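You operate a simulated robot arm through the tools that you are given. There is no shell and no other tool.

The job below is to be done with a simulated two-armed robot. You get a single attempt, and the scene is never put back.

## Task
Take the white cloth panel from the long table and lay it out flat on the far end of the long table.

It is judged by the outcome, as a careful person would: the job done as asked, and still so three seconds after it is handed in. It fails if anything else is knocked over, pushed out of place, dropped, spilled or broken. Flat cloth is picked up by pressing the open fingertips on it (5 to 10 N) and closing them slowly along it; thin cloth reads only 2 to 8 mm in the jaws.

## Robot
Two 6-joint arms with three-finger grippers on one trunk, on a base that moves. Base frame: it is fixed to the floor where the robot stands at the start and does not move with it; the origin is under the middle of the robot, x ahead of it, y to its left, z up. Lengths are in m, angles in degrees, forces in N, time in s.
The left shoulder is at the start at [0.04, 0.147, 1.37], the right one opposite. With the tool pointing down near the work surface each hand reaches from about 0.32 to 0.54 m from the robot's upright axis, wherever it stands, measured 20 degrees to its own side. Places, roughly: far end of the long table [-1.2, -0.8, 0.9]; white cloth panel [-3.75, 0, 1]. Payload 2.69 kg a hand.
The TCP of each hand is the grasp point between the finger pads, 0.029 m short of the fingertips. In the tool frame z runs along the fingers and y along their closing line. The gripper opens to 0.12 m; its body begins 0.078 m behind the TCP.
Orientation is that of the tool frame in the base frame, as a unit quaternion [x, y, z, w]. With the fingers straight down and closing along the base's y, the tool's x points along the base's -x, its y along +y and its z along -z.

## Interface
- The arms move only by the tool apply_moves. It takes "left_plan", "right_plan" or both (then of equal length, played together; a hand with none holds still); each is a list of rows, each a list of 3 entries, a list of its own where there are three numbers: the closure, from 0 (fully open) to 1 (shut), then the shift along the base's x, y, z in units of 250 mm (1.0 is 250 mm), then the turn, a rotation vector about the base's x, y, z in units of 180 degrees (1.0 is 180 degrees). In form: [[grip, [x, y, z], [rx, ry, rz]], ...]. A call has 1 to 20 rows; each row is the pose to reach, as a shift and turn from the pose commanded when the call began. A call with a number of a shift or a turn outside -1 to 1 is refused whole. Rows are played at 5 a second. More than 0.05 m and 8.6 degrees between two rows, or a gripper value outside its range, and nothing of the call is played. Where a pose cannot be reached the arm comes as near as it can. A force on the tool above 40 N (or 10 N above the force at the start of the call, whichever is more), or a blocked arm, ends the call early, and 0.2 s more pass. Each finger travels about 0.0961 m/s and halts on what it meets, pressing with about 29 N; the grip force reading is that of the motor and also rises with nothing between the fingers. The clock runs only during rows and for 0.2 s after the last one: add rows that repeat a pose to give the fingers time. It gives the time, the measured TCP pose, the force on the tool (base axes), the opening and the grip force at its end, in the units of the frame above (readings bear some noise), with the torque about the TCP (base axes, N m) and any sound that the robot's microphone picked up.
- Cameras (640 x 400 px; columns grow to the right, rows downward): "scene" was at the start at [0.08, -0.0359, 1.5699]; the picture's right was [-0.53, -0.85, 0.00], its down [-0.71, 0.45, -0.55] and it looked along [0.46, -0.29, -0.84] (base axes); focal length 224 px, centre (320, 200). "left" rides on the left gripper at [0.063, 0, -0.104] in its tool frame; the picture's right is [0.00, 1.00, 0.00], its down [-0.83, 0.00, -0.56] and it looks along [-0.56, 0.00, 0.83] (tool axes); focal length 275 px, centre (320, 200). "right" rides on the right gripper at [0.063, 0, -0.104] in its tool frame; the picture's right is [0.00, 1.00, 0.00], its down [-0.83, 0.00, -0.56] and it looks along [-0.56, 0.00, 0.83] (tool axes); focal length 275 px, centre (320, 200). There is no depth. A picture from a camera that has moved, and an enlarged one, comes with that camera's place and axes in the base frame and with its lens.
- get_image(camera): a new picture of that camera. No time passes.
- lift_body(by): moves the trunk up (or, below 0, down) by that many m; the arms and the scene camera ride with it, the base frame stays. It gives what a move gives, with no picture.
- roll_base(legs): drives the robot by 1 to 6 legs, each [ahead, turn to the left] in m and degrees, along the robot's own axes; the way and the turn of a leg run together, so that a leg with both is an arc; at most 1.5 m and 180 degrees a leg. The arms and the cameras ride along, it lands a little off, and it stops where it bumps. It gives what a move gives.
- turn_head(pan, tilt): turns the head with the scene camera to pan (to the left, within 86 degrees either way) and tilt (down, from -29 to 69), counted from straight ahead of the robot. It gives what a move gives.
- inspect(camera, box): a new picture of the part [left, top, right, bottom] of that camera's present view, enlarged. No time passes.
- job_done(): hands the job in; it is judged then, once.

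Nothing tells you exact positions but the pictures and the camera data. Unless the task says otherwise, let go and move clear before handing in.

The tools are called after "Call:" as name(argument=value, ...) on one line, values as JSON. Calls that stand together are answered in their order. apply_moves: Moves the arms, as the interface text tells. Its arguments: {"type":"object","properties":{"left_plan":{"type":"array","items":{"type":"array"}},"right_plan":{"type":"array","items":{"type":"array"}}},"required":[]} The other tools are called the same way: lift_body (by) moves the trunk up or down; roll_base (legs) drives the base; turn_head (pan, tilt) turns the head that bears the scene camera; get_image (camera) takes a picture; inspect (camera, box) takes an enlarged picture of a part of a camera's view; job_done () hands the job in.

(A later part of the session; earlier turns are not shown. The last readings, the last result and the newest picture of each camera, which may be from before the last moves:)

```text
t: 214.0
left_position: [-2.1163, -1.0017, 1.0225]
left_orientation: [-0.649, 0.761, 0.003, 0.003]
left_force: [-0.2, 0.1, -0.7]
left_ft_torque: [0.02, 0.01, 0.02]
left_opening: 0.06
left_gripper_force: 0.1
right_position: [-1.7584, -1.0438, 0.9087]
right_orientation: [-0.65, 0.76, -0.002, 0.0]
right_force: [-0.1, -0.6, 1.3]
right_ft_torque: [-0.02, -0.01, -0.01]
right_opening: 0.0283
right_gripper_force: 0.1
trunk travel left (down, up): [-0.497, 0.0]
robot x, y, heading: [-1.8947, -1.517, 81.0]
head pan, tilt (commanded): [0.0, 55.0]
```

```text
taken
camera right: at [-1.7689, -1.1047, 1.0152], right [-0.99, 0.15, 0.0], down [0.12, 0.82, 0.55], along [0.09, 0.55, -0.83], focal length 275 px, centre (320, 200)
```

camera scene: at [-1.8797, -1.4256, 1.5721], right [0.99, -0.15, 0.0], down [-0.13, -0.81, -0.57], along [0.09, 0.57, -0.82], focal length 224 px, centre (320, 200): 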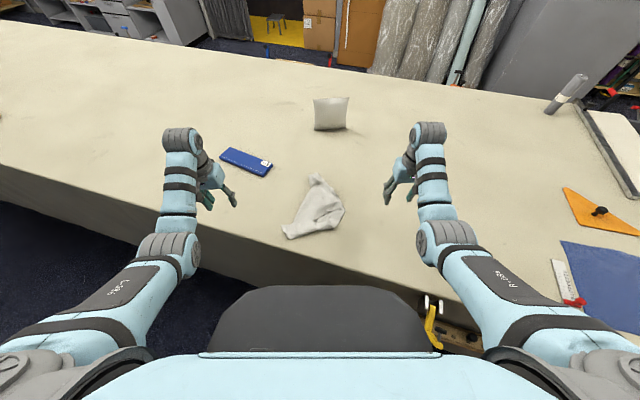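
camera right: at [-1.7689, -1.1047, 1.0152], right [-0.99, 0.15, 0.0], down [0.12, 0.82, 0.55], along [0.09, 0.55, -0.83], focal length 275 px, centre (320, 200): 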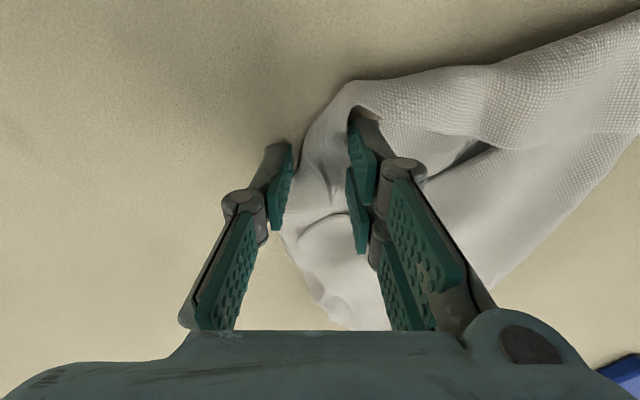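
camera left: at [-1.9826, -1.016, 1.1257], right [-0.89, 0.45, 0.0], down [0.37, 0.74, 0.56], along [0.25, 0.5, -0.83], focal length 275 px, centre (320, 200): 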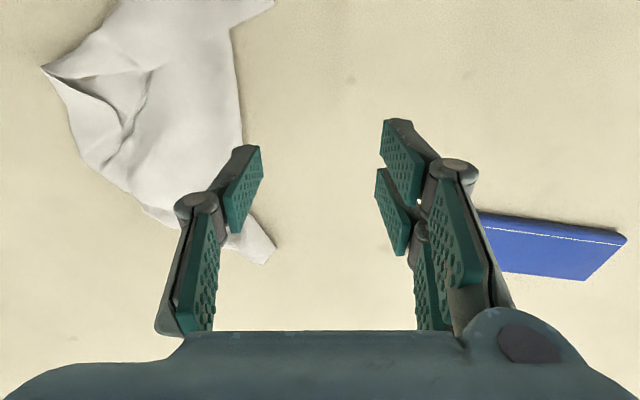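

The facet is gathering. I'll add slight pressure and finish closing.

Call:
apply_moves(right_plan=[[0.77, [0, 0, -0.004], [0, 0, 0]], [0.79, [0, 0, -0.004], [0, 0, 0]], [0.81, [0, 0, -0.004], [0, 0, 0]], [0.83, [0, 0, -0.004], [0, 0, 0]], [0.85, [0, 0, -0.003], [0, 0, 0]], [0.87, [0, 0, -0.002], [0, 0, 0]], [0.9, [0, 0, 0], [0, 0, 0]], [0.93, [0, 0, 0.002], [0, 0, 0]], [0.96, [0, 0, 0.003], [0, 0, 0]], [1.0, [0, 0, 0.004], [0, 0, 0]], [1.0, [0, 0, 0.004], [0, 0, 0]], [1.0, [0, 0, 0.004], [0, 0, 0]]])

Call:
get_image(camera="right")

```text
t: 216.6
left_position: [-2.1164, -1.0015, 1.0226]
left_orientation: [-0.649, 0.761, 0.003, 0.003]
left_force: [0.5, -0.6, 0.5]
left_ft_torque: [0.01, 0.01, -0.02]
left_opening: 0.0601
left_gripper_force: 0.2
right_position: [-1.7605, -1.0423, 0.9107]
right_orientation: [-0.65, 0.76, -0.001, 0.0]
right_force: [0.9, -0.1, 2.3]
right_ft_torque: [0.02, -0.01, 0.01]
right_opening: 0.0022
right_gripper_force: 30.7
trunk travel left (down, up): [-0.497, 0.0]
robot x, y, heading: [-1.8943, -1.5194, 81.1]
head pan, tilt (commanded): [0.0, 55.0]
```

```text
taken
camera right: at [-1.7701, -1.1046, 1.016], right [-0.99, 0.15, 0.0], down [0.12, 0.82, 0.55], along [0.08, 0.55, -0.83], focal length 275 px, centre (320, 200)
```

right: 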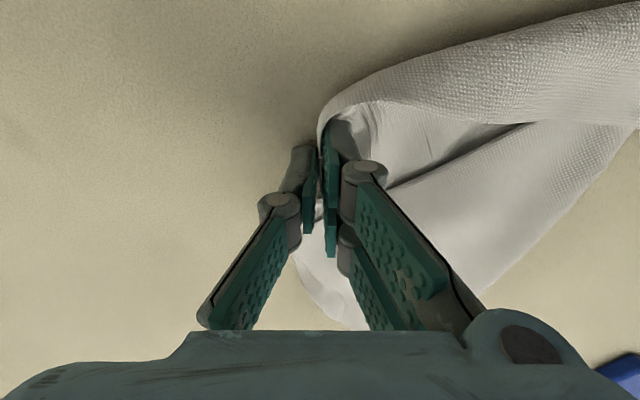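

The right jaws hold B′ (2.2 mm). Now I'll bring the left hand above corner A and view it.

Call:
apply_moves(left_plan=[[0.5, [0.12, -0.034, 0], [0, 0, 0]], [0.5, [0.24, -0.068, 0], [0, 0, 0]], [0.5, [0.36, -0.102, 0], [0, 0, 0]], [0.5, [0.48, -0.136, 0], [0, 0, 0]], [0.5, [0.6, -0.17, 0], [0, 0, 0]], [0.5, [0.701, -0.202, 0], [0, 0, 0]], [0.5, [0.701, -0.202, -0.12], [0, 0, 0]], [0.5, [0.701, -0.202, -0.24], [0, 0, 0]], [0.5, [0.701, -0.202, -0.24], [0, 0, 0]]], right_plan=[[1.0, [0, 0, 0.01], [0, 0, 0]], [1.0, [0, 0, 0.02], [0, 0, 0]], [1.0, [0, 0, 0.03], [0, 0, 0]], [1.0, [0, 0, 0.04], [0, 0, 0]], [1.0, [0, 0, 0.05], [0, 0, 0]], [1.0, [0, 0, 0.06], [0, 0, 0]], [1.0, [0, 0, 0.06], [0, 0, 0]], [1.0, [0, 0, 0.06], [0, 0, 0]], [1.0, [0, 0, 0.06], [0, 0, 0]]])

Call:
get_image(camera="left")

Call:
get_image(camera="right")

Call:
inspect(camera="scene", box=[260, 160, 380, 260])

```text
t: 218.6
left_position: [-1.9391, -1.0511, 0.9609]
left_orientation: [-0.649, 0.761, 0.003, 0.003]
left_force: [-0.5, 0.6, 0.2]
left_ft_torque: [0.02, 0.0, -0.04]
left_opening: 0.0601
left_gripper_force: 0.0
left hand out of reach, approached as far as the arm can: row 2, 3, 4, 5, 6
right_position: [-1.7594, -1.0433, 0.9264]
right_orientation: [-0.65, 0.76, -0.001, 0.0]
right_force: [-1.5, -0.1, -0.6]
right_ft_torque: [0.0, 0.06, -0.04]
right_opening: 0.0032
right_gripper_force: 30.1
trunk travel left (down, up): [-0.497, 0.0]
robot x, y, heading: [-1.8937, -1.5218, 81.3]
head pan, tilt (commanded): [0.0, 55.0]
```

```text
taken
camera left: at [-1.9502, -1.115, 1.0651], right [-0.99, 0.16, 0.0], down [0.13, 0.82, 0.56], along [0.09, 0.56, -0.83], focal length 275 px, centre (320, 200)
```

left: 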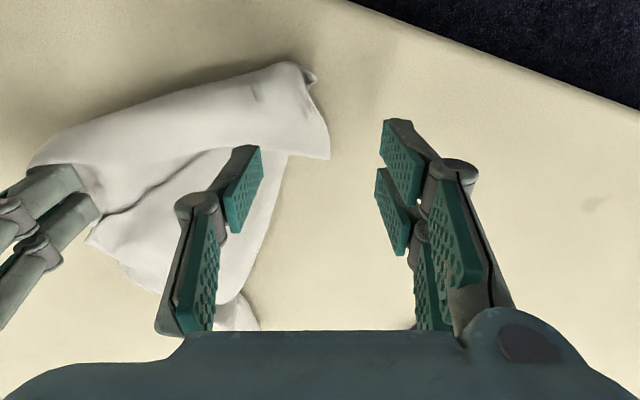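

```text
taken
camera right: at [-1.7695, -1.1046, 1.0316], right [-0.99, 0.15, 0.0], down [0.12, 0.82, 0.55], along [0.08, 0.55, -0.83], focal length 275 px, centre (320, 200)
```

right: 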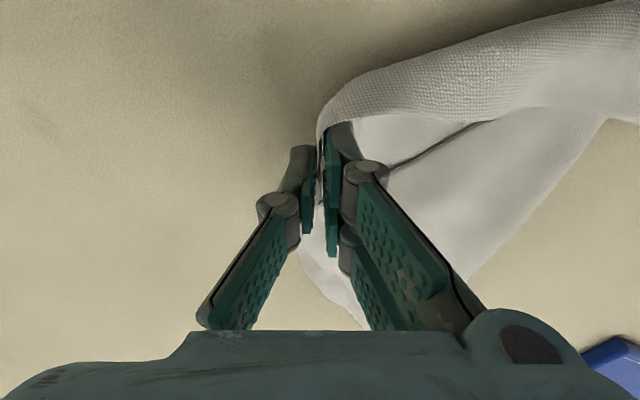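

```text
4.00 times, centred on (320, 210) of scene
camera zoom: at [-1.8806, -1.426, 1.5721], right [0.99, -0.15, 0.0], down [-0.13, -0.81, -0.57], along [0.09, 0.57, -0.82], focal length 898 px, centre (320, 160)
```

zoom: 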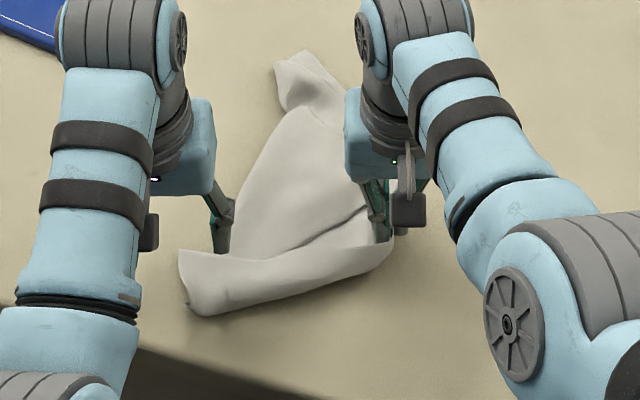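

The A end lies right under the left hand, about 3 cm inside of it. I'll shift the left hand inward 3 cm and lower toward the band.

Call:
apply_moves(left_plan=[[0.55, [0.04, -0.012, 0], [0, 0, 0]], [0.58, [0.08, -0.023, 0], [0, 0, 0]], [0.58, [0.12, -0.035, -0.04], [0, 0, 0]], [0.58, [0.12, -0.035, -0.1], [0, 0, 0]], [0.58, [0.12, -0.035, -0.15], [0, 0, 0]], [0.58, [0.12, -0.035, -0.15], [0, 0, 0]]])

Call:
get_image(camera="left")

```text
t: 220.0
left_position: [-1.9157, -1.0564, 0.9243]
left_orientation: [-0.651, 0.759, 0.009, 0.002]
left_force: [0.2, 0.2, -0.3]
left_ft_torque: [0.0, -0.01, -0.02]
left_opening: 0.0504
left_gripper_force: 0.0
right_position: [-1.7591, -1.0414, 0.9252]
right_orientation: [-0.65, 0.76, -0.001, 0.0]
right_force: [-1.2, 0.5, -0.7]
right_ft_torque: [0.03, -0.01, 0.01]
right_opening: 0.0036
right_gripper_force: 26.6
trunk travel left (down, up): [-0.497, 0.0]
robot x, y, heading: [-1.8982, -1.5171, 81.0]
head pan, tilt (commanded): [0.0, 55.0]
```

```text
taken
camera left: at [-1.9264, -1.1201, 1.0281], right [-0.99, 0.16, 0.01], down [0.13, 0.81, 0.57], along [0.08, 0.56, -0.82], focal length 275 px, centre (320, 200)
```

left: 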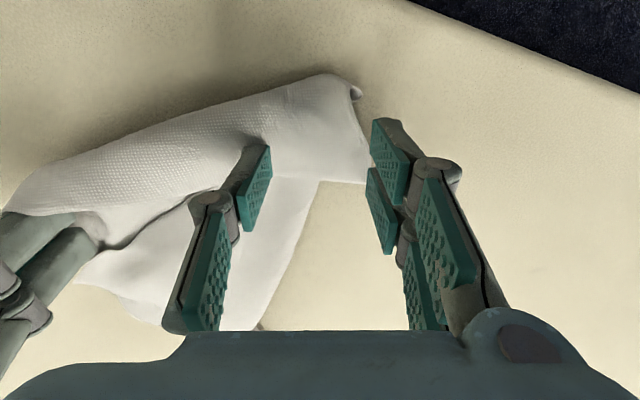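

The band's end lies between the left fingers. I'll relax the lateral command slightly (it's at the arm's inner limit) and lower to contact.

Call:
apply_moves(left_plan=[[0.58, [-0.025, 0.012, -0.016], [0, 0, 0]], [0.58, [-0.025, 0.012, -0.032], [0, 0, 0]], [0.58, [-0.025, 0.012, -0.044], [0, 0, 0]], [0.58, [-0.025, 0.012, -0.05], [0, 0, 0]], [0.58, [-0.025, 0.012, -0.05], [0, 0, 0]]])

```text
t: 221.2
left_position: [-1.918, -1.0585, 0.9114]
left_orientation: [-0.649, 0.761, 0.002, 0.003]
left_force: [0.2, -0.9, 1.5]
left_ft_torque: [-0.01, -0.02, -0.01]
left_opening: 0.0504
left_gripper_force: 0.0
right_position: [-1.7601, -1.0426, 0.9269]
right_orientation: [-0.65, 0.76, -0.001, 0.0]
right_force: [0.2, -0.8, 0.9]
right_ft_torque: [0.01, -0.03, -0.04]
right_opening: 0.0019
right_gripper_force: 29.1
trunk travel left (down, up): [-0.497, 0.0]
robot x, y, heading: [-1.8926, -1.5185, 81.2]
head pan, tilt (commanded): [0.0, 55.0]
```

Just touching. I'll press a millimetre more and begin closing.

Call:
apply_moves(left_plan=[[0.58, [0, 0, -0.005], [0, 0, 0]], [0.6, [0, 0, -0.006], [0, 0, 0]], [0.62, [0, 0, -0.006], [0, 0, 0]], [0.64, [0, 0, -0.005], [0, 0, 0]], [0.66, [0, 0, -0.004], [0, 0, 0]], [0.68, [0, 0, -0.003], [0, 0, 0]], [0.7, [0, 0, -0.002], [0, 0, 0]]])

Call:
get_image(camera="left")

```text
t: 222.8
left_position: [-1.9175, -1.0586, 0.9105]
left_orientation: [-0.649, 0.761, 0.002, 0.003]
left_force: [0.8, 0.3, 0.9]
left_ft_torque: [0.03, -0.07, 0.01]
left_opening: 0.0362
left_gripper_force: 0.2
right_position: [-1.7594, -1.0439, 0.9271]
right_orientation: [-0.65, 0.76, -0.001, -0.001]
right_force: [-2.0, -0.2, 0.7]
right_ft_torque: [-0.01, -0.23, -0.06]
right_opening: 0.0022
right_gripper_force: 28.7
trunk travel left (down, up): [-0.497, 0.0]
robot x, y, heading: [-1.8924, -1.5169, 81.2]
head pan, tilt (commanded): [0.0, 55.0]
```

```text
taken
camera left: at [-1.9287, -1.1211, 1.0148], right [-0.99, 0.16, 0.0], down [0.13, 0.82, 0.56], along [0.09, 0.56, -0.83], focal length 275 px, centre (320, 200)
```

left: 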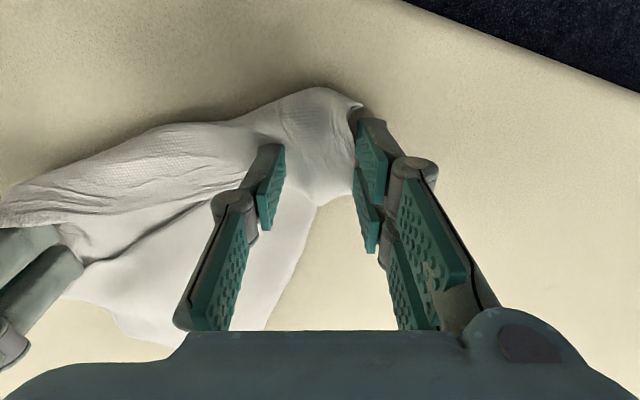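

The end is gathering between the fingers; pressure is light so I'll add a bit and continue closing.

Call:
apply_moves(left_plan=[[0.71, [0, 0, -0.006], [0, 0, 0]], [0.73, [0, 0, -0.006], [0, 0, 0]], [0.75, [0, 0, -0.006], [0, 0, 0]], [0.77, [0, 0, -0.006], [0, 0, 0]], [0.79, [0, 0, -0.005], [0, 0, 0]], [0.81, [0, 0, -0.005], [0, 0, 0]], [0.83, [0, 0, -0.004], [0, 0, 0]]])

Call:
get_image(camera="left")

```text
t: 224.4
left_position: [-1.9173, -1.0584, 0.9099]
left_orientation: [-0.649, 0.761, 0.002, 0.003]
left_force: [0.3, -0.3, 7.7]
left_ft_torque: [-0.02, -0.13, 0.03]
left_opening: 0.0201
left_gripper_force: 0.1
right_position: [-1.7605, -1.0441, 0.9273]
right_orientation: [-0.65, 0.76, -0.001, 0.0]
right_force: [-0.1, -0.8, 3.2]
right_ft_torque: [-0.05, -0.56, -0.06]
right_opening: 0.0031
right_gripper_force: 27.9
trunk travel left (down, up): [-0.497, 0.0]
robot x, y, heading: [-1.896, -1.5178, 81.4]
head pan, tilt (commanded): [0.0, 55.0]
```

```text
taken
camera left: at [-1.9289, -1.1219, 1.0139], right [-0.99, 0.16, 0.0], down [0.13, 0.82, 0.56], along [0.09, 0.56, -0.83], focal length 275 px, centre (320, 200)
```

left: 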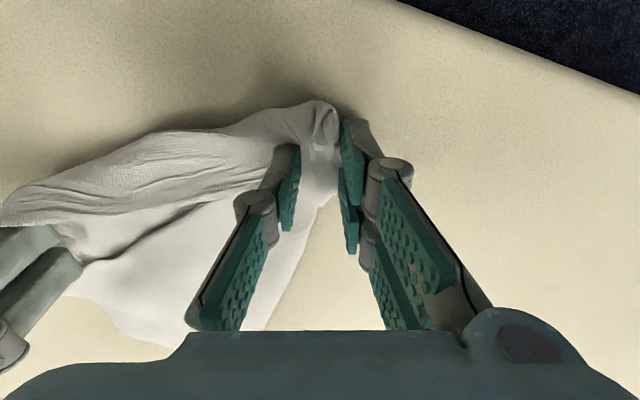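

Call:
apply_moves(left_plan=[[0.85, [0, 0, 0.002], [0, 0, 0]], [0.87, [0, 0, 0.003], [0, 0, 0]], [0.89, [0, 0, 0.004], [0, 0, 0]], [0.91, [0, 0, 0.004], [0, 0, 0]], [0.93, [0, 0, 0.004], [0, 0, 0]], [0.95, [0, 0, 0.004], [0, 0, 0]], [0.97, [0, 0, 0.004], [0, 0, 0]], [1.0, [0, 0, 0.004], [0, 0, 0]], [1.0, [0, 0, 0.004], [0, 0, 0]], [1.0, [0, 0, 0.004], [0, 0, 0]]])

Call:
get_image(camera="left")

```text
t: 226.6
left_position: [-1.9168, -1.0579, 0.9118]
left_orientation: [-0.649, 0.76, 0.002, 0.004]
left_force: [13.6, -0.7, 5.4]
left_ft_torque: [-0.01, -0.36, 0.02]
left_opening: 0.0029
left_gripper_force: 30.6
right_position: [-1.7607, -1.0428, 0.9251]
right_orientation: [-0.65, 0.76, 0.0, 0.0]
right_force: [-14.8, 1.4, -1.8]
right_ft_torque: [0.04, 0.14, -0.27]
right_opening: 0.0026
right_gripper_force: 30.7
trunk travel left (down, up): [-0.497, 0.0]
robot x, y, heading: [-1.8976, -1.5173, 81.0]
head pan, tilt (commanded): [0.0, 55.0]
```

```text
taken
camera left: at [-1.9282, -1.1207, 1.0152], right [-0.99, 0.16, 0.0], down [0.13, 0.82, 0.56], along [0.09, 0.56, -0.83], focal length 275 px, centre (320, 200)
```

left: 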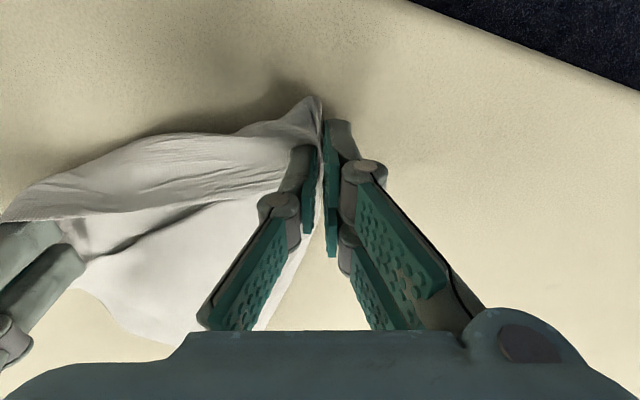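

Both corners are held and the cloth is taut between the hands (about 14 N), so I'll slacken by 1 cm and lift both hands together along a path I know is reachable, tilting forward.

Call:
apply_moves(left_plan=[[1.0, [0, 0, 0.01], [0, 0, 0]], [1.0, [0.0085, 0.054, 0.062], [0.0229, -0.0036, 0]], [1.0, [0.017, 0.109, 0.123], [0.0458, -0.0072, 0]], [1.0, [0.0255, 0.163, 0.185], [0.0686, -0.0108, 0]], [1.0, [0.034, 0.217, 0.247], [0.0915, -0.0143, 0]], [1.0, [0.0425, 0.272, 0.308], [0.1144, -0.0179, 0]], [1.0, [0.051, 0.326, 0.37], [0.1373, -0.0215, 0]], [1.0, [0.0595, 0.38, 0.432], [0.1601, -0.0251, 0]], [1.0, [0.068, 0.435, 0.493], [0.183, -0.0287, 0]], [1.0, [0.0765, 0.489, 0.555], [0.2059, -0.0323, 0]], [1.0, [0.085, 0.543, 0.617], [0.2288, -0.0358, 0]], [1.0, [0.0935, 0.598, 0.678], [0.2516, -0.0394, 0]], [1.0, [0.102, 0.652, 0.74], [0.2745, -0.043, 0]], [1.0, [0.102, 0.652, 0.74], [0.2745, -0.043, 0]]], right_plan=[[1.0, [-0.04, 0.006, 0.01], [0, 0, 0]], [1.0, [-0.0315, 0.06, 0.062], [0.0229, -0.0036, 0]], [1.0, [-0.023, 0.115, 0.123], [0.0458, -0.0072, 0]], [1.0, [-0.0145, 0.169, 0.185], [0.0686, -0.0108, 0]], [1.0, [-0.006, 0.223, 0.247], [0.0915, -0.0143, 0]], [1.0, [0.0025, 0.278, 0.308], [0.1144, -0.0179, 0]], [1.0, [0.011, 0.332, 0.37], [0.1373, -0.0215, 0]], [1.0, [0.0195, 0.386, 0.432], [0.1601, -0.0251, 0]], [1.0, [0.028, 0.441, 0.493], [0.183, -0.0287, 0]], [1.0, [0.0365, 0.495, 0.555], [0.2059, -0.0323, 0]], [1.0, [0.045, 0.549, 0.617], [0.2288, -0.0358, 0]], [1.0, [0.0535, 0.604, 0.678], [0.2516, -0.0394, 0]], [1.0, [0.062, 0.658, 0.74], [0.2745, -0.043, 0]], [1.0, [0.062, 0.658, 0.74], [0.2745, -0.043, 0]]])

Call:
get_image(camera="scene")

Call:
get_image(camera="left")

Call:
get_image(camera="right")

```text
t: 228.5
left_position: [-1.9249, -0.9515, 1.0186]
left_orientation: [-0.629, 0.73, 0.186, 0.193]
left_force: [41.8, -2.2, 2.9]
left_ft_torque: [0.03, -1.13, -0.43]
left_opening: 0.0048
left_gripper_force: 29.0
right_position: [-1.7414, -0.9392, 1.0388]
right_orientation: [-0.621, 0.737, 0.171, 0.205]
right_force: [-41.8, 0.4, -3.0]
right_ft_torque: [0.05, 1.3, -0.29]
right_opening: 0.0049
right_gripper_force: 28.8
trunk travel left (down, up): [-0.497, 0.0]
robot x, y, heading: [-1.8974, -1.519, 81.2]
head pan, tilt (commanded): [0.0, 55.0]
stopped in row 9 (left hand): the force on the tool passed its limit at 40 N (the readings are from after the stop); the commanded pose is now the measured one
```

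```text
taken
camera scene: at [-1.8809, -1.4257, 1.5721], right [0.99, -0.15, 0.0], down [-0.13, -0.81, -0.57], along [0.09, 0.57, -0.82], focal length 224 px, centre (320, 200)
```

scene: 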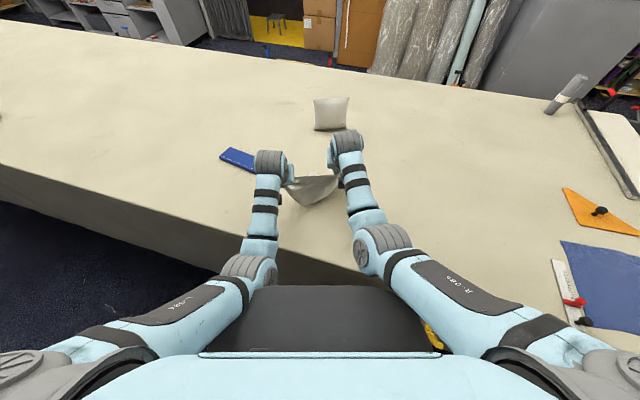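

```text
taken
camera left: at [-1.9391, -1.0579, 1.0762], right [-0.99, 0.14, 0.03], down [0.09, 0.42, 0.9], along [0.11, 0.9, -0.43], focal length 275 px, centre (320, 200)
```

left: 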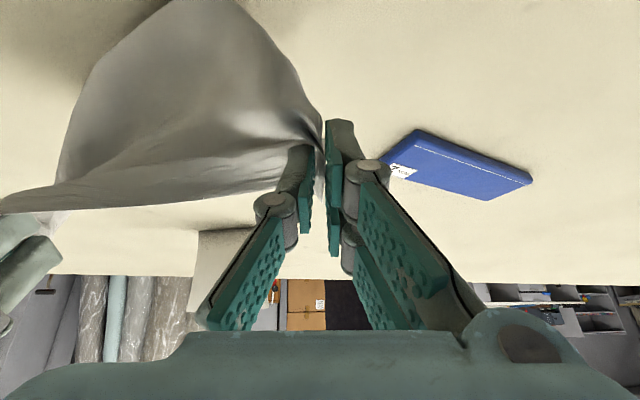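

```text
taken
camera right: at [-1.7605, -1.0453, 1.097], right [-0.99, 0.16, 0.0], down [0.07, 0.42, 0.9], along [0.15, 0.89, -0.43], focal length 275 px, centre (320, 200)
```

right: 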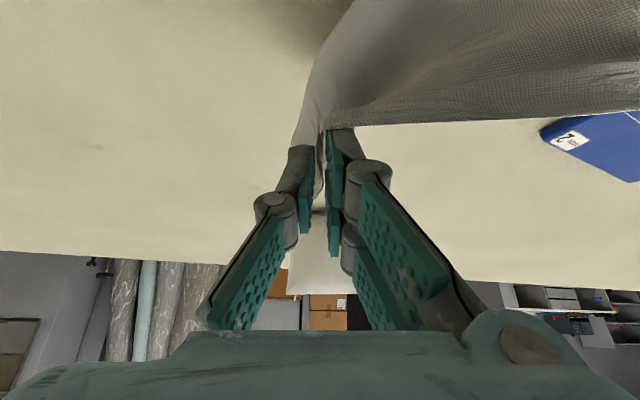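

The grips held, but tension rose to 42 N because the arms' inner limits pushed the hands apart while lifting. I'll angle both tools inward about 12° and bring the fingertips closer to slacken the cloth.

Call:
apply_moves(left_plan=[[1.0, [0.015, -0.002, 0], [-0.0026, -0.0165, 0]], [1.0, [0.03, -0.005, 0], [-0.0051, -0.033, 0]], [1.0, [0.045, -0.007, 0], [-0.0077, -0.0494, 0]], [1.0, [0.059, -0.009, 0], [-0.0102, -0.0659, 0]], [1.0, [0.059, -0.009, 0], [-0.0102, -0.0659, 0]]], right_plan=[[1.0, [-0.02, 0.003, 0], [0.0026, 0.0165, 0]], [1.0, [-0.04, 0.006, 0], [0.0051, 0.033, 0]], [1.0, [-0.06, 0.009, 0], [0.0077, 0.0494, 0]], [1.0, [-0.079, 0.012, 0], [0.0102, 0.0659, 0]], [1.0, [-0.079, 0.012, 0], [0.0102, 0.0659, 0]]])

Call:
get_image(camera="scene")

Call:
get_image(camera="left")

```text
t: 229.7
left_position: [-1.9117, -0.9565, 1.0188]
left_orientation: [-0.649, 0.709, 0.109, 0.254]
left_force: [-0.6, 0.7, -2.0]
left_ft_torque: [0.02, -0.01, 0.02]
left_opening: 0.0031
left_gripper_force: 29.0
right_position: [-1.7649, -0.9385, 1.0387]
right_orientation: [-0.598, 0.75, 0.244, 0.138]
right_force: [-0.8, 0.9, -0.4]
right_ft_torque: [0.0, -0.1, -0.01]
right_opening: 0.0032
right_gripper_force: 34.2
trunk travel left (down, up): [-0.497, 0.0]
robot x, y, heading: [-1.8943, -1.5183, 81.0]
head pan, tilt (commanded): [0.0, 55.0]
```

```text
taken
camera scene: at [-1.8819, -1.4263, 1.5722], right [0.99, -0.15, 0.0], down [-0.13, -0.81, -0.57], along [0.09, 0.57, -0.82], focal length 224 px, centre (320, 200)
```

scene: 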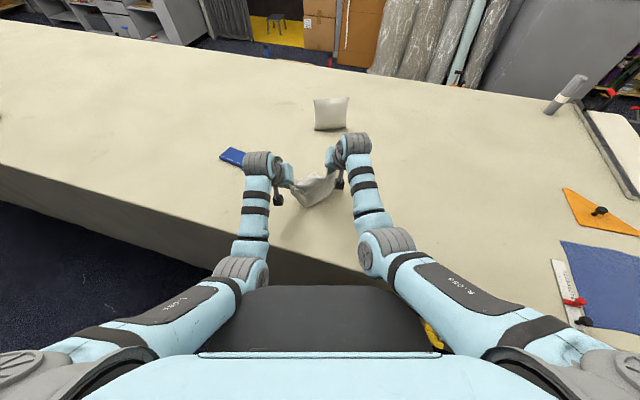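

```text
taken
camera left: at [-1.9368, -1.0603, 1.0753], right [-0.98, 0.14, -0.17], down [-0.09, 0.45, 0.89], along [0.2, 0.88, -0.43], focal length 275 px, centre (320, 200)
```

left: 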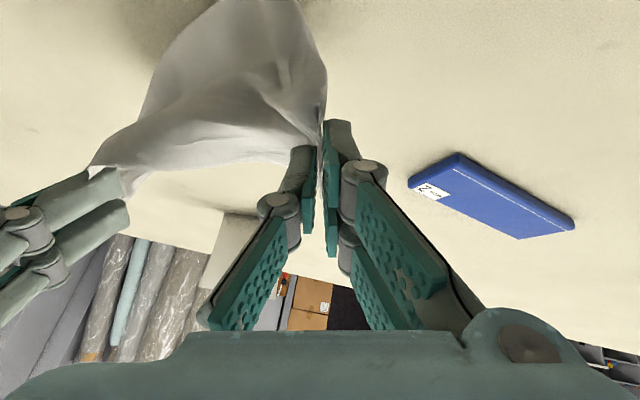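

Tension is gone (spacing 0.147 m) and both grips hold. Now I'll lift both hands together, tilting further forward, so the cloth hangs open from its edge.

Call:
apply_moves(left_plan=[[1.0, [0.012, 0.061, 0.075], [0.022, -0.0035, 0]], [1.0, [0.025, 0.121, 0.15], [0.0439, -0.0069, 0]], [1.0, [0.037, 0.182, 0.225], [0.0659, -0.0104, 0]], [1.0, [0.05, 0.242, 0.3], [0.0878, -0.0139, 0]], [1.0, [0.062, 0.303, 0.374], [0.1098, -0.0174, 0]], [1.0, [0.075, 0.363, 0.449], [0.1317, -0.0208, 0]], [1.0, [0.087, 0.424, 0.524], [0.1537, -0.0243, 0]], [1.0, [0.087, 0.424, 0.524], [0.1537, -0.0243, 0]]], right_plan=[[1.0, [0.011, 0.043, 0.063], [0.022, -0.0035, 0]], [1.0, [0.023, 0.085, 0.127], [0.0439, -0.0069, 0]], [1.0, [0.034, 0.128, 0.19], [0.0659, -0.0104, 0]], [1.0, [0.046, 0.171, 0.254], [0.0878, -0.0139, 0]], [1.0, [0.057, 0.214, 0.317], [0.1098, -0.0174, 0]], [1.0, [0.069, 0.256, 0.381], [0.1317, -0.0208, 0]], [1.0, [0.08, 0.299, 0.444], [0.1537, -0.0243, 0]], [1.0, [0.08, 0.299, 0.444], [0.1537, -0.0243, 0]]])

Call:
get_image(camera="scene")

Call:
get_image(camera="left")

Call:
get_image(camera="right")

```text
t: 231.5
left_position: [-1.8903, -0.8485, 1.1479]
left_orientation: [-0.572, 0.653, 0.251, 0.429]
left_force: [-0.5, -0.6, 0.1]
left_ft_torque: [0.0, -0.03, -0.04]
left_opening: 0.0026
left_gripper_force: 31.1
right_position: [-1.7453, -0.8631, 1.1497]
right_orientation: [-0.558, 0.663, 0.394, 0.305]
right_force: [-0.1, -0.3, 0.4]
right_ft_torque: [0.02, 0.01, 0.03]
right_opening: 0.0015
right_gripper_force: 28.5
trunk travel left (down, up): [-0.497, 0.0]
robot x, y, heading: [-1.8981, -1.5164, 81.4]
head pan, tilt (commanded): [0.0, 55.0]
```

```text
taken
camera scene: at [-1.8818, -1.4259, 1.5721], right [0.99, -0.15, 0.0], down [-0.13, -0.81, -0.57], along [0.09, 0.57, -0.82], focal length 224 px, centre (320, 200)
```

scene: 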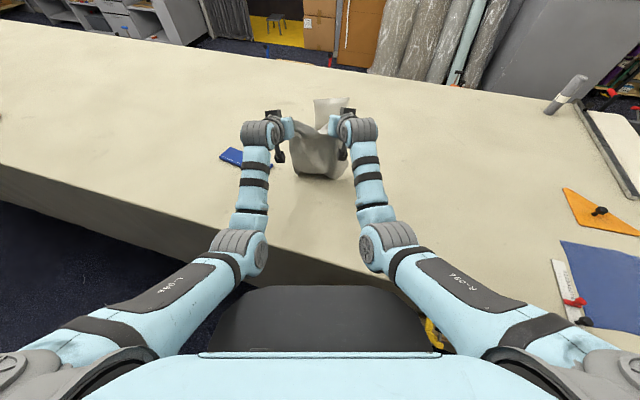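

```text
taken
camera left: at [-1.9175, -0.9679, 1.148], right [-0.96, 0.22, -0.16], down [-0.17, -0.01, 0.99], along [0.21, 0.98, 0.05], focal length 275 px, centre (320, 200)
```

left: 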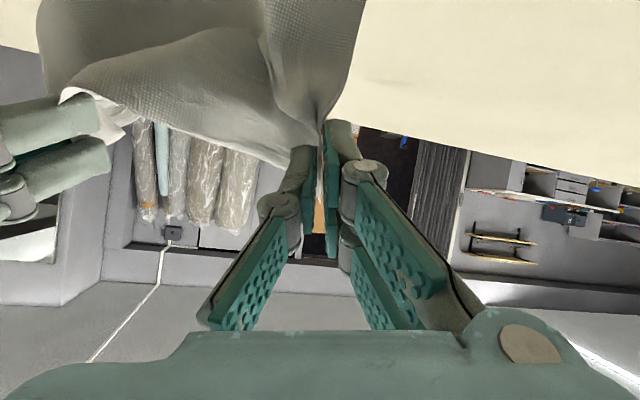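

```text
taken
camera right: at [-1.7536, -0.9845, 1.1492], right [-0.98, 0.07, 0.18], down [0.17, -0.06, 0.98], along [0.08, 1.0, 0.05], focal length 275 px, centre (320, 200)
```

right: 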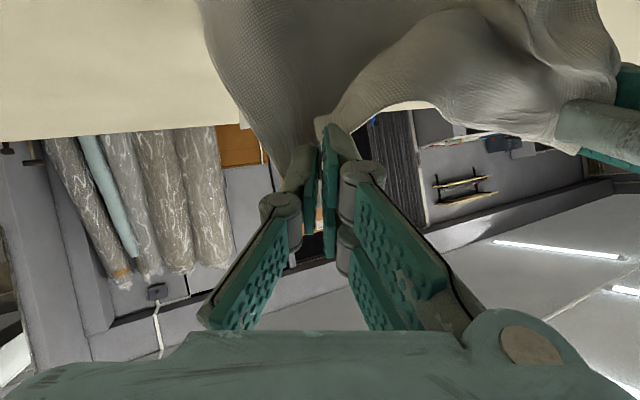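

The cloth now hangs as a broad open sheet between both hands. I'll rotate the base right about 28° (cloth held high) so that I lay it nearer the table's far end.

Call:
roll_base(legs=[[0, -14], [0, -14]])

Call:
get_image(camera="scene")

Call:
get_image(camera="left")

Call:
get_image(camera="right")

```text
t: 233.6
left_position: [-1.5781, -0.9295, 1.1474]
left_orientation: [-0.399, 0.771, 0.139, 0.476]
left_force: [-1.1, 0.6, 0.2]
left_ft_torque: [-0.03, -0.07, -0.14]
left_opening: 0.0029
left_gripper_force: 31.0
right_position: [-1.457, -1.0091, 1.1484]
right_orientation: [-0.381, 0.779, 0.307, 0.392]
right_force: [0.4, 1.6, 0.1]
right_ft_torque: [0.07, 0.09, 0.16]
right_opening: 0.0013
right_gripper_force: 27.8
trunk travel left (down, up): [-0.497, 0.0]
robot x, y, heading: [-1.8986, -1.5194, 53.3]
head pan, tilt (commanded): [0.0, 55.0]
```

```text
taken
camera scene: at [-1.8418, -1.4415, 1.5721], right [0.8, -0.6, 0.0], down [-0.49, -0.66, -0.57], along [0.34, 0.46, -0.82], focal length 224 px, centre (320, 200)
```

scene: 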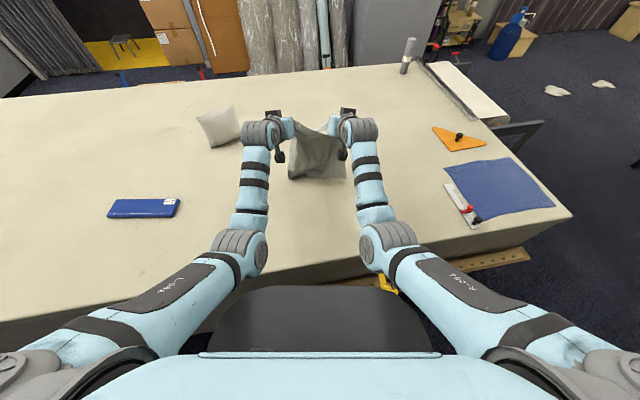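

```text
taken
camera left: at [-1.658, -1.0213, 1.1475], right [-0.75, 0.64, -0.16], down [-0.15, 0.07, 0.99], along [0.65, 0.76, 0.05], focal length 275 px, centre (320, 200)
```

left: 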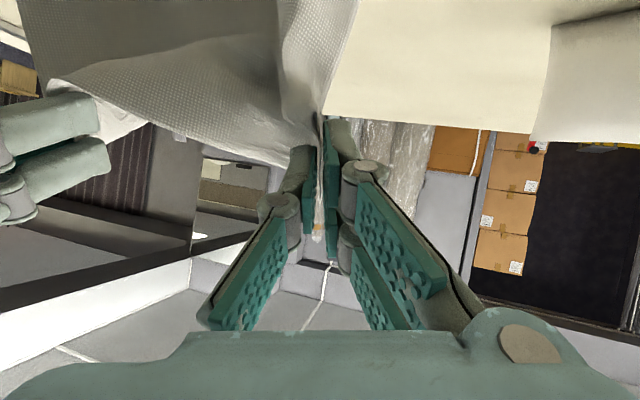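

```text
taken
camera right: at [-1.5209, -1.1126, 1.1491], right [-0.84, 0.52, 0.18], down [0.12, -0.14, 0.98], along [0.53, 0.84, 0.05], focal length 275 px, centre (320, 200)
```

right: 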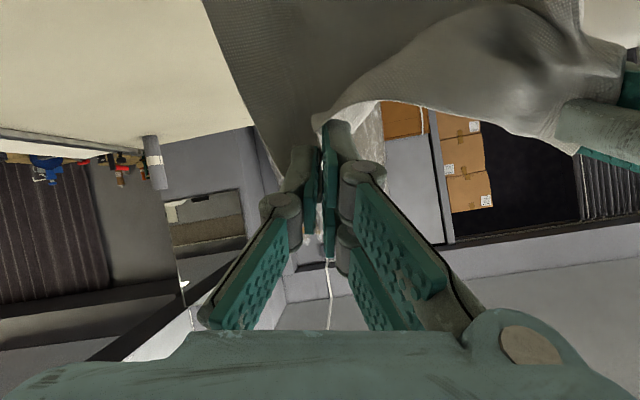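

Both grips hold after the rotation. A quick zoom on the hanging cloth before laying it.

Call:
inspect(camera="scene", box=[230, 90, 400, 220])

```text
3.08 times, centred on (315, 155) of scene
camera zoom: at [-1.8418, -1.4415, 1.5721], right [0.8, -0.6, 0.0], down [-0.49, -0.66, -0.57], along [0.34, 0.46, -0.82], focal length 691 px, centre (335, 338)
```

zoom: 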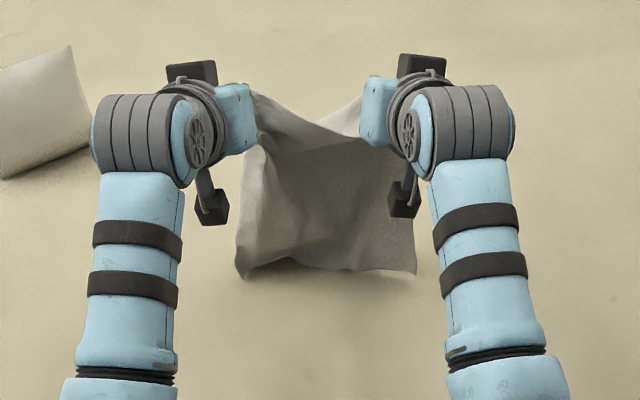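

The cloth hangs as a proper flat rectangle, its bottom edge just on the table — exactly what I wanted. One more small rotation (7° right) to bring it closer to the far end, then I'll lay it by moving the hands back and down.

Call:
roll_base(legs=[[0, -7]])

Call:
inspect(camera="scene", box=[200, 80, 440, 300])

```text
t: 234.6
left_position: [-1.5111, -0.9706, 1.1475]
left_orientation: [-0.352, 0.794, 0.111, 0.483]
left_force: [-0.9, 2.0, -0.8]
left_ft_torque: [0.02, 0.06, 0.0]
left_opening: 0.0029
left_gripper_force: 27.6
right_position: [-1.3984, -1.0653, 1.149]
right_orientation: [-0.335, 0.8, 0.284, 0.409]
right_force: [-1.0, -1.0, 0.5]
right_ft_torque: [0.06, 0.0, 0.13]
right_opening: 0.0012
right_gripper_force: 27.5
trunk travel left (down, up): [-0.497, 0.0]
robot x, y, heading: [-1.9002, -1.519, 46.2]
head pan, tilt (commanded): [0.0, 55.0]
```

```text
1.82 times, centred on (320, 190) of scene
camera zoom: at [-1.8348, -1.4476, 1.5721], right [0.72, -0.69, 0.0], down [-0.56, -0.59, -0.57], along [0.4, 0.41, -0.82], focal length 408 px, centre (320, 218)
```

zoom: 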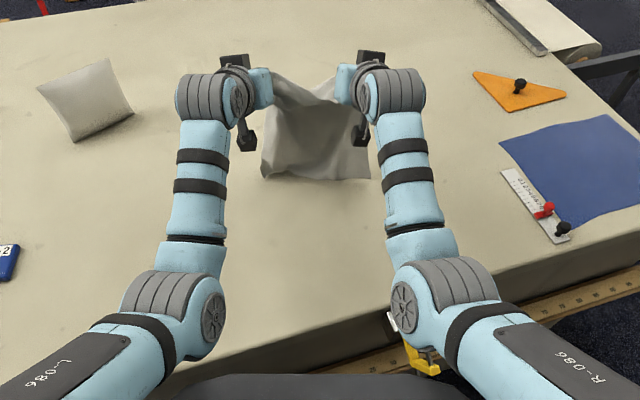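

I'll first reach slightly further forward and right, angling the wrists a bit more inward for clearance, keeping the spacing constant.

Call:
apply_moves(left_plan=[[1.0, [0.039, 0.012, 0], [-0.0096, -0.01, 0]], [1.0, [0.078, 0.023, 0], [-0.0193, -0.02, 0]], [1.0, [0.116, 0.035, 0], [-0.0289, -0.0301, 0]], [1.0, [0.155, 0.046, 0], [-0.0385, -0.0401, 0]], [1.0, [0.155, 0.046, 0], [-0.0385, -0.0401, 0]]], right_plan=[[1.0, [0.039, 0.012, 0], [0.0096, 0.01, 0]], [1.0, [0.078, 0.023, 0], [0.0193, 0.02, 0]], [1.0, [0.116, 0.035, 0], [0.0289, 0.0301, 0]], [1.0, [0.155, 0.046, 0], [0.0385, 0.0401, 0]], [1.0, [0.155, 0.046, 0], [0.0385, 0.0401, 0]]])

Call:
inspect(camera="scene", box=[200, 80, 440, 300])

```text
t: 235.8
left_position: [-1.47, -0.9593, 1.1468]
left_orientation: [-0.386, 0.767, 0.041, 0.51]
left_force: [0.3, 0.4, -0.5]
left_ft_torque: [-0.02, 0.03, -0.01]
left_opening: 0.0026
left_gripper_force: 28.1
right_position: [-1.3588, -1.0542, 1.1478]
right_orientation: [-0.289, 0.806, 0.352, 0.377]
right_force: [-0.6, 2.6, 0.4]
right_ft_torque: [0.02, 0.0, 0.06]
right_opening: 0.0035
right_gripper_force: 33.1
trunk travel left (down, up): [-0.497, 0.0]
robot x, y, heading: [-1.8937, -1.5173, 46.7]
head pan, tilt (commanded): [0.0, 55.0]
```

```text
1.82 times, centred on (320, 190) of scene
camera zoom: at [-1.8321, -1.4496, 1.5721], right [0.72, -0.69, 0.0], down [-0.57, -0.59, -0.57], along [0.4, 0.41, -0.82], focal length 408 px, centre (320, 218)
```

zoom: 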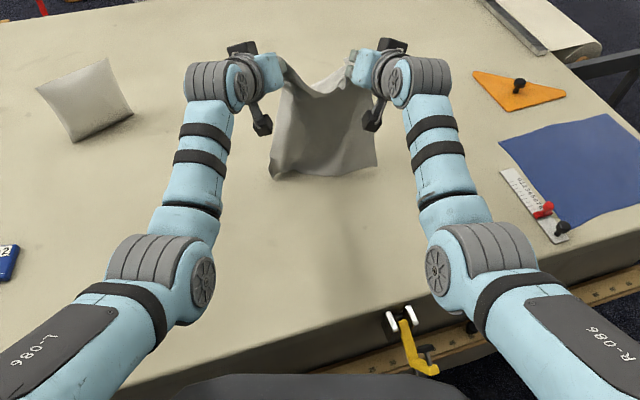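

The cloth hangs fully open, bottom edge on the table at ~0.70 m ahead. Now I'll lay it: both hands sweep back and down along an arc, turning the tools to vertical.

Call:
apply_moves(left_plan=[[1.0, [-0.0486, -0.051, 0], [-0.002, 0.0019, 0]], [1.0, [-0.0971, -0.102, 0], [-0.004, 0.0038, 0]], [1.0, [-0.1443, -0.1515, -0.014], [-0.008, 0.0077, 0]], [1.0, [-0.1914, -0.201, -0.027], [-0.0121, 0.0115, 0]], [1.0, [-0.236, -0.2478, -0.048], [-0.0202, 0.0192, 0]], [1.0, [-0.2805, -0.2946, -0.068], [-0.0282, 0.0268, 0]], [1.0, [-0.3215, -0.3376, -0.098], [-0.0383, 0.0364, 0]], [1.0, [-0.3625, -0.3806, -0.128], [-0.0483, 0.046, 0]], [1.0, [-0.3997, -0.4198, -0.166], [-0.0584, 0.0556, 0]], [1.0, [-0.4369, -0.4589, -0.204], [-0.0684, 0.0651, 0]], [1.0, [-0.4689, -0.4925, -0.25], [-0.0805, 0.0766, 0]], [1.0, [-0.5009, -0.5261, -0.296], [-0.0925, 0.0881, 0]], [1.0, [-0.5271, -0.5536, -0.348], [-0.1066, 0.1015, 0]], [1.0, [-0.5533, -0.5811, -0.4], [-0.1207, 0.1149, 0]], [1.0, [-0.5735, -0.6023, -0.459], [-0.1348, 0.1283, 0]], [1.0, [-0.5936, -0.6234, -0.517], [-0.1489, 0.1417, 0]], [1.0, [-0.6073, -0.6378, -0.581], [-0.163, 0.1552, 0]], [1.0, [-0.6209, -0.6521, -0.645], [-0.177, 0.1686, 0]], [1.0, [-0.628, -0.6595, -0.713], [-0.1911, 0.182, 0]], [1.0, [-0.635, -0.6668, -0.78], [-0.2052, 0.1954, 0]]], right_plan=[[1.0, [-0.0486, -0.051, 0], [-0.002, 0.0019, 0]], [1.0, [-0.0971, -0.102, 0], [-0.004, 0.0038, 0]], [1.0, [-0.1443, -0.1515, -0.014], [-0.008, 0.0077, 0]], [1.0, [-0.1914, -0.201, -0.027], [-0.0121, 0.0115, 0]], [1.0, [-0.236, -0.2478, -0.048], [-0.0202, 0.0192, 0]], [1.0, [-0.2805, -0.2946, -0.068], [-0.0282, 0.0268, 0]], [1.0, [-0.3215, -0.3376, -0.098], [-0.0383, 0.0364, 0]], [1.0, [-0.3625, -0.3806, -0.128], [-0.0483, 0.046, 0]], [1.0, [-0.3997, -0.4198, -0.166], [-0.0584, 0.0556, 0]], [1.0, [-0.4369, -0.4589, -0.204], [-0.0684, 0.0651, 0]], [1.0, [-0.4689, -0.4925, -0.25], [-0.0805, 0.0766, 0]], [1.0, [-0.5009, -0.5261, -0.296], [-0.0925, 0.0881, 0]], [1.0, [-0.5271, -0.5536, -0.348], [-0.1066, 0.1015, 0]], [1.0, [-0.5533, -0.5811, -0.4], [-0.1207, 0.1149, 0]], [1.0, [-0.5735, -0.6023, -0.459], [-0.1348, 0.1283, 0]], [1.0, [-0.5936, -0.6234, -0.517], [-0.1489, 0.1417, 0]], [1.0, [-0.6073, -0.6378, -0.581], [-0.163, 0.1552, 0]], [1.0, [-0.6209, -0.6521, -0.645], [-0.177, 0.1686, 0]], [1.0, [-0.628, -0.6595, -0.713], [-0.1911, 0.182, 0]], [1.0, [-0.635, -0.6668, -0.78], [-0.2052, 0.1954, 0]]])

Call:
get_image(camera="scene")

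Call:
get_image(camera="left")

Call:
get_image(camera="right")

```text
t: 240.0
left_position: [-1.6272, -1.1278, 0.9509]
left_orientation: [-0.495, 0.857, -0.09, 0.11]
left_force: [-0.1, 1.2, -0.1]
left_ft_torque: [-0.09, 0.06, -0.03]
left_opening: 0.003
left_gripper_force: 30.6
right_position: [-1.5203, -1.2241, 0.9531]
right_orientation: [-0.274, 0.949, 0.154, 0.008]
right_force: [-0.6, -0.5, 1.6]
right_ft_torque: [-0.14, -0.14, -0.02]
right_opening: 0.0014
right_gripper_force: 30.3
trunk travel left (down, up): [-0.497, 0.0]
robot x, y, heading: [-1.8968, -1.5203, 46.3]
head pan, tilt (commanded): [0.0, 55.0]
```

```text
taken
camera scene: at [-1.8309, -1.4493, 1.572], right [0.72, -0.69, 0.0], down [-0.57, -0.59, -0.57], along [0.4, 0.41, -0.82], focal length 224 px, centre (320, 200)
```

scene: 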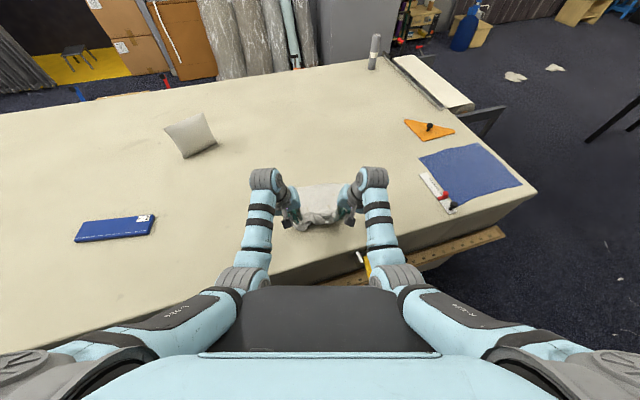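

```text
taken
camera left: at [-1.6878, -1.1782, 1.0453], right [-0.83, 0.5, -0.26], down [0.25, 0.74, 0.62], along [0.5, 0.44, -0.74], focal length 275 px, centre (320, 200)
```

left: 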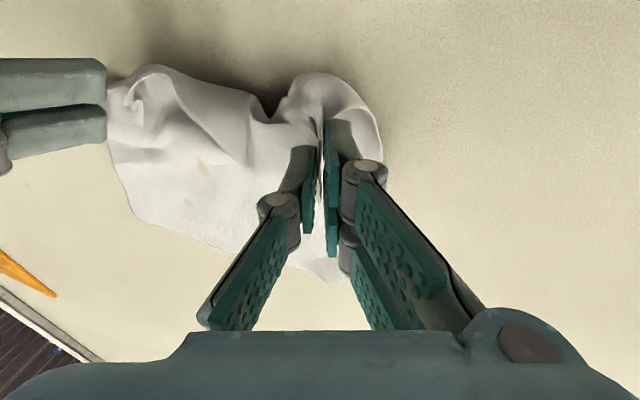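

```text
taken
camera right: at [-1.5668, -1.2865, 1.0469], right [-0.53, 0.8, 0.29], down [0.74, 0.27, 0.61], along [0.41, 0.54, -0.74], focal length 275 px, centre (320, 200)
```

right: 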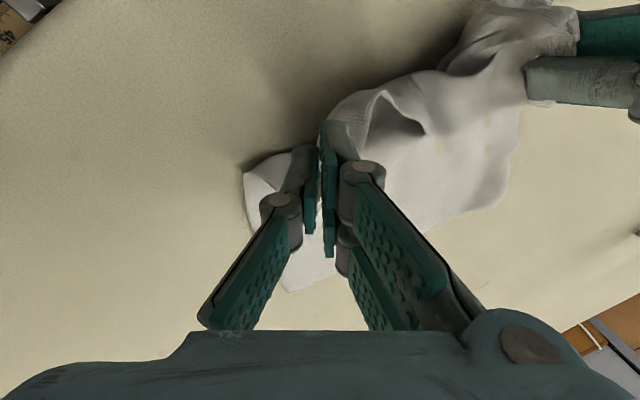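

The cloth is down; it slid somewhat with the hands. I'll zoom in to see how flat it is.

Call:
inspect(camera="scene", box=[250, 150, 390, 260])

```text
3.64 times, centred on (320, 205) of scene
camera zoom: at [-1.8309, -1.4493, 1.572], right [0.72, -0.69, 0.0], down [-0.57, -0.59, -0.57], along [0.4, 0.41, -0.82], focal length 816 px, centre (320, 182)
```

zoom: 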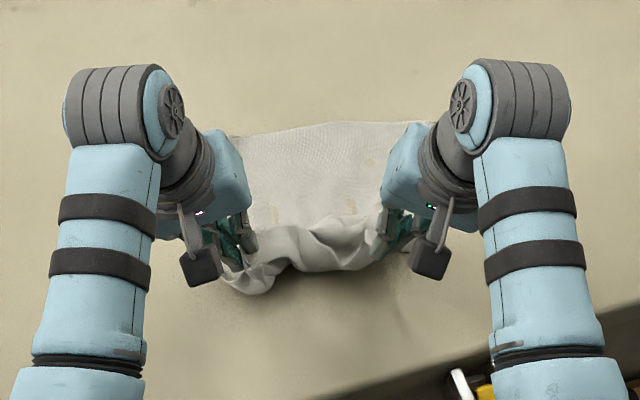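

The far part lies flat (to ~0.655 m ahead) with about 10 cm of slack bunched at the hands. I'll lower, release the near edge, and lift clear; then I'll press on the flat far part and draw it forward so the slack pulls out.

Call:
apply_moves(left_plan=[[1.0, [0, 0, -0.04], [0, 0, 0]], [1.0, [0, 0, -0.08], [0, 0, 0]], [1.0, [0, 0, -0.12], [0, 0, 0]], [0.95, [0, 0, -0.12], [0, 0, 0]], [0.9, [0, 0, -0.12], [0, 0, 0]], [0.85, [0, 0, -0.12], [0, 0, 0]], [0.8, [0, 0, -0.12], [0, 0, 0]], [0.75, [0, 0, -0.12], [0, 0, 0]], [0.7, [0, 0, -0.1], [0, 0, 0]], [0.65, [0, 0, -0.06], [0, 0, 0]], [0.6, [0, 0, 0.0], [0, 0, 0]], [0.6, [0, 0, 0.08], [0, 0, 0]], [0.6, [0, 0, 0.18], [0, 0, 0]]], right_plan=[[1.0, [0, 0, -0.04], [0, 0, 0]], [1.0, [0, 0, -0.08], [0, 0, 0]], [1.0, [0, 0, -0.12], [0, 0, 0]], [0.95, [0, 0, -0.12], [0, 0, 0]], [0.9, [0, 0, -0.12], [0, 0, 0]], [0.85, [0, 0, -0.12], [0, 0, 0]], [0.8, [0, 0, -0.12], [0, 0, 0]], [0.75, [0, 0, -0.12], [0, 0, 0]], [0.7, [0, 0, -0.1], [0, 0, 0]], [0.65, [0, 0, -0.06], [0, 0, 0]], [0.6, [0, 0, 0.0], [0, 0, 0]], [0.6, [0, 0, 0.08], [0, 0, 0]], [0.6, [0, 0, 0.18], [0, 0, 0]]])

Call:
get_image(camera="scene")

Call:
inspect(camera="scene", box=[250, 150, 390, 260])

Call:
get_image(camera="left")

```text
t: 242.8
left_position: [-1.6293, -1.1274, 0.9968]
left_orientation: [-0.495, 0.857, -0.087, 0.111]
left_force: [-0.1, -0.3, -0.7]
left_ft_torque: [-0.01, -0.01, -0.01]
left_opening: 0.048
left_gripper_force: 0.1
right_position: [-1.5184, -1.2236, 0.9976]
right_orientation: [-0.274, 0.949, 0.153, 0.011]
right_force: [-0.6, -0.2, 0.0]
right_ft_torque: [0.01, -0.01, 0.0]
right_opening: 0.048
right_gripper_force: 0.1
trunk travel left (down, up): [-0.497, 0.0]
robot x, y, heading: [-1.896, -1.5169, 46.3]
head pan, tilt (commanded): [0.0, 55.0]
```

```text
taken
camera scene: at [-1.8317, -1.4506, 1.5722], right [0.72, -0.69, 0.0], down [-0.57, -0.59, -0.57], along [0.4, 0.41, -0.82], focal length 224 px, centre (320, 200)
```

scene: 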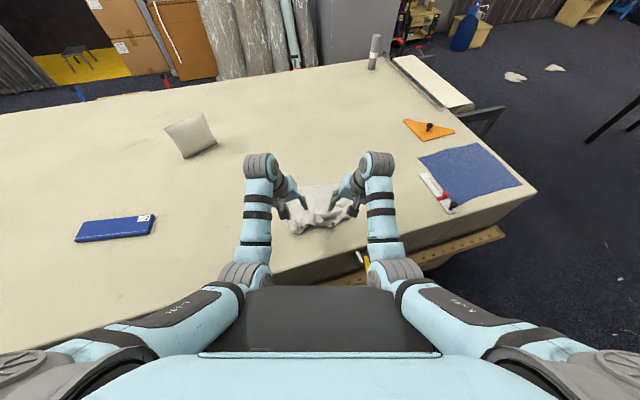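

```text
3.64 times, centred on (320, 205) of scene
camera zoom: at [-1.8317, -1.4506, 1.5722], right [0.72, -0.69, 0.0], down [-0.57, -0.59, -0.57], along [0.4, 0.41, -0.82], focal length 816 px, centre (320, 182)
```

zoom: 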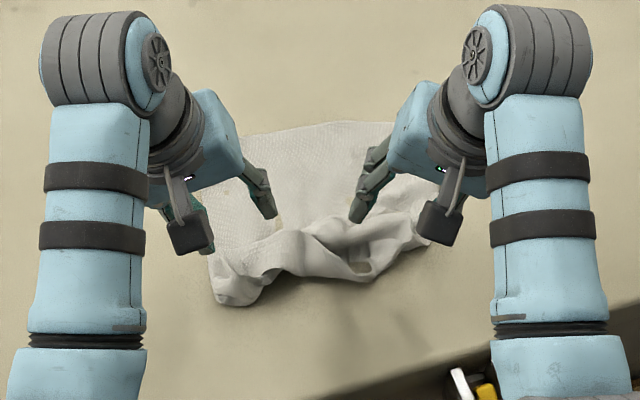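

```text
taken
camera left: at [-1.6902, -1.178, 1.0918], right [-0.83, 0.5, -0.26], down [0.25, 0.74, 0.62], along [0.5, 0.45, -0.74], focal length 275 px, centre (320, 200)
```

left: 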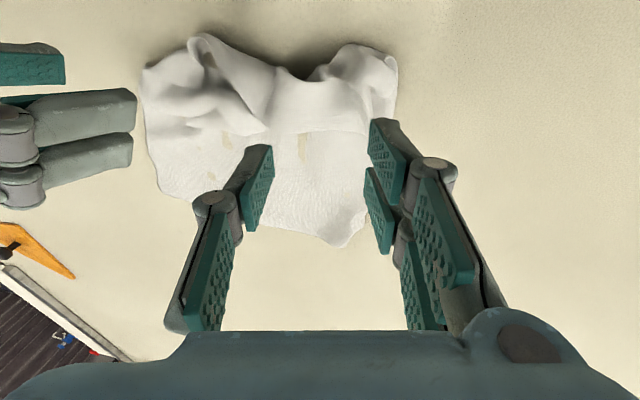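

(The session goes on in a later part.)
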